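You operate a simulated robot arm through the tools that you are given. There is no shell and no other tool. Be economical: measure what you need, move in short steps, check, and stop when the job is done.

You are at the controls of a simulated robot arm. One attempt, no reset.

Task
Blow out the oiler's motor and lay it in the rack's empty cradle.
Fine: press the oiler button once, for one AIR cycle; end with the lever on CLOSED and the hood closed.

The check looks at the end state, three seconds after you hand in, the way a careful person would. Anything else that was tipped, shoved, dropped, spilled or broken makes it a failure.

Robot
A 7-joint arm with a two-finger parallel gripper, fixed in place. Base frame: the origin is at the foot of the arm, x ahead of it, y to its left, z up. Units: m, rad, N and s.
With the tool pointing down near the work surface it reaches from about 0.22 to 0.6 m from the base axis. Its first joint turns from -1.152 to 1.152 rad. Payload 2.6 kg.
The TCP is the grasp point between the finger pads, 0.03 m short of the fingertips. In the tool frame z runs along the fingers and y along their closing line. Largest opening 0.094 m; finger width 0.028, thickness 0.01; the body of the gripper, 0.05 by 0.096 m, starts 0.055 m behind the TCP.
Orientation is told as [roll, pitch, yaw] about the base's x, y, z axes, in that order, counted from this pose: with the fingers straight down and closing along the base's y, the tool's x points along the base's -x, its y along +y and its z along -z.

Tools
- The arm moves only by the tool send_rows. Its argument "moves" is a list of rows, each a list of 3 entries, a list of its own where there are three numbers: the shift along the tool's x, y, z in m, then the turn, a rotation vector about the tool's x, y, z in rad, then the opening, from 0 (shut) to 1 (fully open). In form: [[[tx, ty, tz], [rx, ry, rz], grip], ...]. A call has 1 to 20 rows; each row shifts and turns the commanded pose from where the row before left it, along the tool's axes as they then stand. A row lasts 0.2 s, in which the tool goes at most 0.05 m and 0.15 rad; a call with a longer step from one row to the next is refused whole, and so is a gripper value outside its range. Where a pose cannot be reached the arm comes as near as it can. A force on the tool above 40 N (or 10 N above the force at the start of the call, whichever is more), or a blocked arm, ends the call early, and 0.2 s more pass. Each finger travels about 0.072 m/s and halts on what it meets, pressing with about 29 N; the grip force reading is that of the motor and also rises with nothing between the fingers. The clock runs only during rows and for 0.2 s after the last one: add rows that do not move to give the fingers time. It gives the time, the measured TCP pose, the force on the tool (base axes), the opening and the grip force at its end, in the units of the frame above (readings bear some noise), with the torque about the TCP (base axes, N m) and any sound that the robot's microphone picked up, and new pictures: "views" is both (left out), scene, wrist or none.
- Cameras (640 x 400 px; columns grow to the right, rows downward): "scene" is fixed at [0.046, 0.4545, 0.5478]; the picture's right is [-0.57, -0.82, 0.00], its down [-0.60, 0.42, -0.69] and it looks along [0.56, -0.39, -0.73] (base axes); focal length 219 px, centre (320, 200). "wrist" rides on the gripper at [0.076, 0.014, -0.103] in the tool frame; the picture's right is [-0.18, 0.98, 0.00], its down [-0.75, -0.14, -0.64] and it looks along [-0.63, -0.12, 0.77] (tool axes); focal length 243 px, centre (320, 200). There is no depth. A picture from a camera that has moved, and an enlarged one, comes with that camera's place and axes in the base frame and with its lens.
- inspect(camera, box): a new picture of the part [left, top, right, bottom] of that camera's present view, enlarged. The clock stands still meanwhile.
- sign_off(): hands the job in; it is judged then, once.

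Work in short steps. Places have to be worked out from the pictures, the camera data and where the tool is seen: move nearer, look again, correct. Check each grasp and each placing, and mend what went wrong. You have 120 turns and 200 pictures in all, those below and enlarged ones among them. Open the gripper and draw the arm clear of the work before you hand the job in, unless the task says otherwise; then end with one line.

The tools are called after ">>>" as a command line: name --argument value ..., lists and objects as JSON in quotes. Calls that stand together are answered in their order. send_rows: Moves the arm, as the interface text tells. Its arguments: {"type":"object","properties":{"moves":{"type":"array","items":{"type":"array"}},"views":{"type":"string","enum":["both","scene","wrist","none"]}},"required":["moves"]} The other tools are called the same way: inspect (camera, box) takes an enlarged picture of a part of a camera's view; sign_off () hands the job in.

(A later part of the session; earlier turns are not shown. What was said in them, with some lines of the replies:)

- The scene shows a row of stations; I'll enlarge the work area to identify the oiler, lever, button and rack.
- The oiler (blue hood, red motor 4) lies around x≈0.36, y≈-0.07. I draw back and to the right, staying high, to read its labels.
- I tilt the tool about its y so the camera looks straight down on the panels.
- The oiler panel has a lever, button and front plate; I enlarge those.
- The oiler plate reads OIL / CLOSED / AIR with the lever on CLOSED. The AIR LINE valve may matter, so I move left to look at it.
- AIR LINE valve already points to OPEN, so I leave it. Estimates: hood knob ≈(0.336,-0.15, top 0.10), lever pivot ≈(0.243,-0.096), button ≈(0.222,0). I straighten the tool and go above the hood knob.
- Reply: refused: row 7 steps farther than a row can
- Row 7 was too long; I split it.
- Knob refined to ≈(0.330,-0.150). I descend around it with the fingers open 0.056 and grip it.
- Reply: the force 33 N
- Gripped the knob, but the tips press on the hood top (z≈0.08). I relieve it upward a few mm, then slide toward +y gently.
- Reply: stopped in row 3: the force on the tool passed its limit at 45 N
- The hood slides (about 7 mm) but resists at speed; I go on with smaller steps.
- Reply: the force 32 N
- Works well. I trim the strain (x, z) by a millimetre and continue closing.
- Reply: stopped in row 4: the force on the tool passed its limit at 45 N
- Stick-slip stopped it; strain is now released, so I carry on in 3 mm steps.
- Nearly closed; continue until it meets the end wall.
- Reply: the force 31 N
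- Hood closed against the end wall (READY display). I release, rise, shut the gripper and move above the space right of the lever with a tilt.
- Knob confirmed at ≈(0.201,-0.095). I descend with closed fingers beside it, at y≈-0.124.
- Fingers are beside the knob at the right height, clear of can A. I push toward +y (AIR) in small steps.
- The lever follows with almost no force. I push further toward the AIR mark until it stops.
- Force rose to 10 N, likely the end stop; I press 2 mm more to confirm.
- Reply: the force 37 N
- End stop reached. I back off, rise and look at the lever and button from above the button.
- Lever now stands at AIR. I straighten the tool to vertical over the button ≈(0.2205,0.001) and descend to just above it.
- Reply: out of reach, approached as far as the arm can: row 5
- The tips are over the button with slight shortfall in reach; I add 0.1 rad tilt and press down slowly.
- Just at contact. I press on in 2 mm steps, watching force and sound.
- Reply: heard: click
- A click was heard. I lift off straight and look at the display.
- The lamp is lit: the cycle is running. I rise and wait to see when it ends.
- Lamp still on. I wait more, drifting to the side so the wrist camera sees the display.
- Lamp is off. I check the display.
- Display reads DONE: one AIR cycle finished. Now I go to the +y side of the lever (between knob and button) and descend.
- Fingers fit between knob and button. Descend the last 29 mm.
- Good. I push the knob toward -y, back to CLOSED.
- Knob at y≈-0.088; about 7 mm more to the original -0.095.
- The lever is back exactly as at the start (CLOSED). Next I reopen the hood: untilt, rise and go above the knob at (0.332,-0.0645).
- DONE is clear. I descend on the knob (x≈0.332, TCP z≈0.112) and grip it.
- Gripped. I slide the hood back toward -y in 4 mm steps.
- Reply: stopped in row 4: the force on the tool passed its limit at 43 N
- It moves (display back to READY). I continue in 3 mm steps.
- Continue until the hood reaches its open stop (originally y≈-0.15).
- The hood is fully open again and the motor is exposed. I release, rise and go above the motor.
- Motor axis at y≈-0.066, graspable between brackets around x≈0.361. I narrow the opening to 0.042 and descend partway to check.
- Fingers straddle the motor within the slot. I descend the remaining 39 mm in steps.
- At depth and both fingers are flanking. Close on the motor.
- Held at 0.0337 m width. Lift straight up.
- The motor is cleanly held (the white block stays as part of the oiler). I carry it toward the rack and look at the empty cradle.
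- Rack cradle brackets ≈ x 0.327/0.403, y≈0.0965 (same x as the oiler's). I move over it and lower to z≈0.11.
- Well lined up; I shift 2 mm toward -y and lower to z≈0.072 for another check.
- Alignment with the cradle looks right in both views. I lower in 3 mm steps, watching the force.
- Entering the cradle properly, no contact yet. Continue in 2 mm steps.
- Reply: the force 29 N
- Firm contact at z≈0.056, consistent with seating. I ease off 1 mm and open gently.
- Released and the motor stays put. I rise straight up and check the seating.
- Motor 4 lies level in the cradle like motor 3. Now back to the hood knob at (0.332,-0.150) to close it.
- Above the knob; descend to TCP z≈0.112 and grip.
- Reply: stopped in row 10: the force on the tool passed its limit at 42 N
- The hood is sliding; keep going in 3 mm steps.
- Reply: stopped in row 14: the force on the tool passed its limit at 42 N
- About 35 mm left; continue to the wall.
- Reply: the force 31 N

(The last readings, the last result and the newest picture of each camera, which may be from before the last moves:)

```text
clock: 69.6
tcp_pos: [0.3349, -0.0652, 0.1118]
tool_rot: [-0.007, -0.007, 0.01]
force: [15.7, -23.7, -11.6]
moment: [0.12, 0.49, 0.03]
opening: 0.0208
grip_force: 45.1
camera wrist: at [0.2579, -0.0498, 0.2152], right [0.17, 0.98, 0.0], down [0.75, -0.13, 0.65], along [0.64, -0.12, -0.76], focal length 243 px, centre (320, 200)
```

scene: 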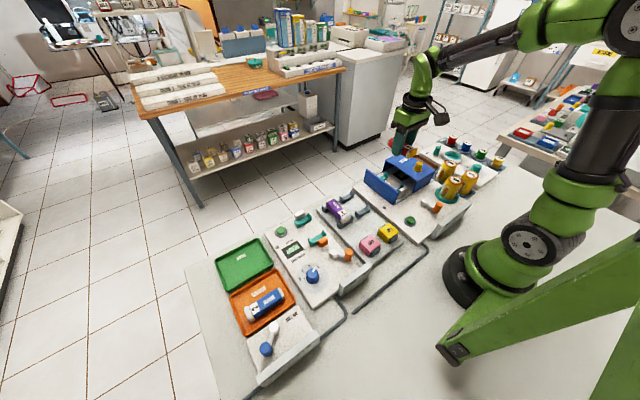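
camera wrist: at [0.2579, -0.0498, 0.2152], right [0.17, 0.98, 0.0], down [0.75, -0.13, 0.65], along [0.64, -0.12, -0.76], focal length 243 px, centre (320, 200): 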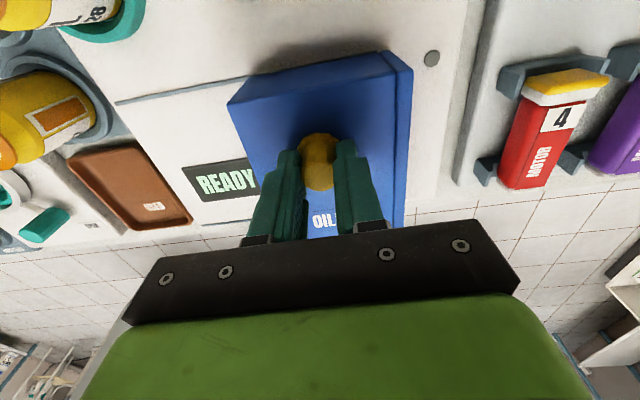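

The hood is closed against the wall. I release, rise and draw clear to check everything.

>>> send_rows --moves '[[[0, 0, 0], [0, 0, 0], 0.5], [[0, 0, 0], [0, 0, 0], 0.5], [[0, 0, -0.04], [0, 0, 0], 0.5], [[0, 0, -0.05], [0, 0, 0], 0.5], [[0, 0, -0.05], [0, 0, 0], 0.5], [[0, 0, -0.05], [0, 0, 0], 1], [[-0.03, 0, 0], [0, 0, 0], 1], [[0, 0, 0], [0, 0, 0], 1]]'

>>> inspect --camera "scene" --box '[310, 140, 490, 250]'

```text
clock: 71.4
tcp_pos: [0.364, -0.0626, 0.3047]
tool_rot: [0.0, -0.005, 0.011]
force: [-0.1, 0.7, 0.9]
moment: [-0.01, 0.02, -0.03]
opening: 0.094
grip_force: 0.1
camera wrist: at [0.2885, -0.0477, 0.406], right [0.17, 0.98, 0.0], down [0.75, -0.13, 0.65], along [0.64, -0.11, -0.76], focal length 243 px, centre (320, 200)
```

scene: 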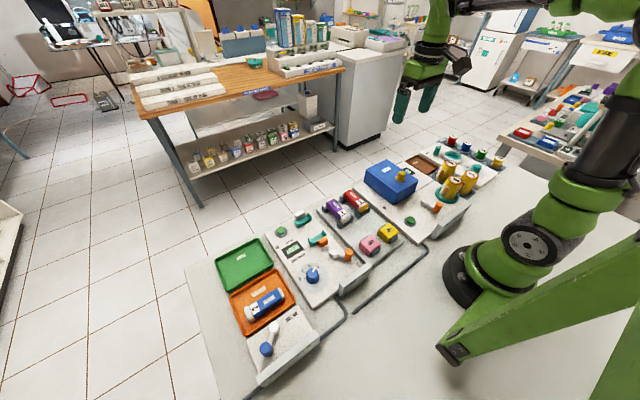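
wrist: 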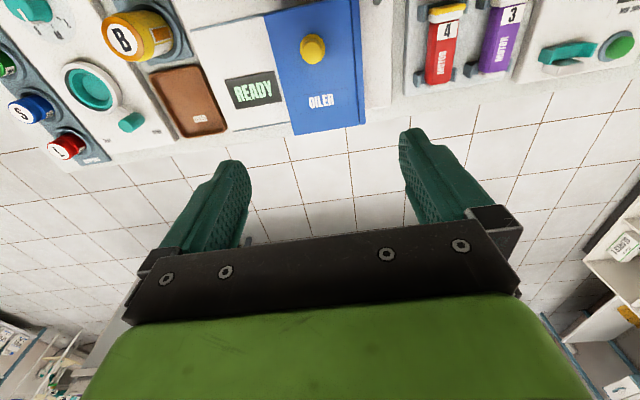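

```text
3.56 times, centred on (400, 195) of scene
camera zoom: at [0.046, 0.4545, 0.5478], right [-0.57, -0.82, 0.0], down [-0.6, 0.42, -0.69], along [0.56, -0.39, -0.73], focal length 777 px, centre (36, 218)
```

zoom: 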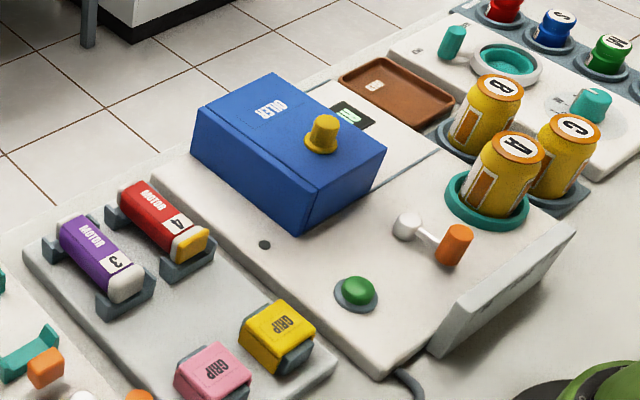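

The motor is in the rack, the hood is closed, the lever is on CLOSED, nothing else has moved, and the arm is clear with the gripper open. I hand in.

>>> sign_off

```text
The job is handed in.
```

Motor 4 was blown out with one AIR cycle and now lies in the rack's empty cradle, with the oiler lever on CLOSED and the hood closed.
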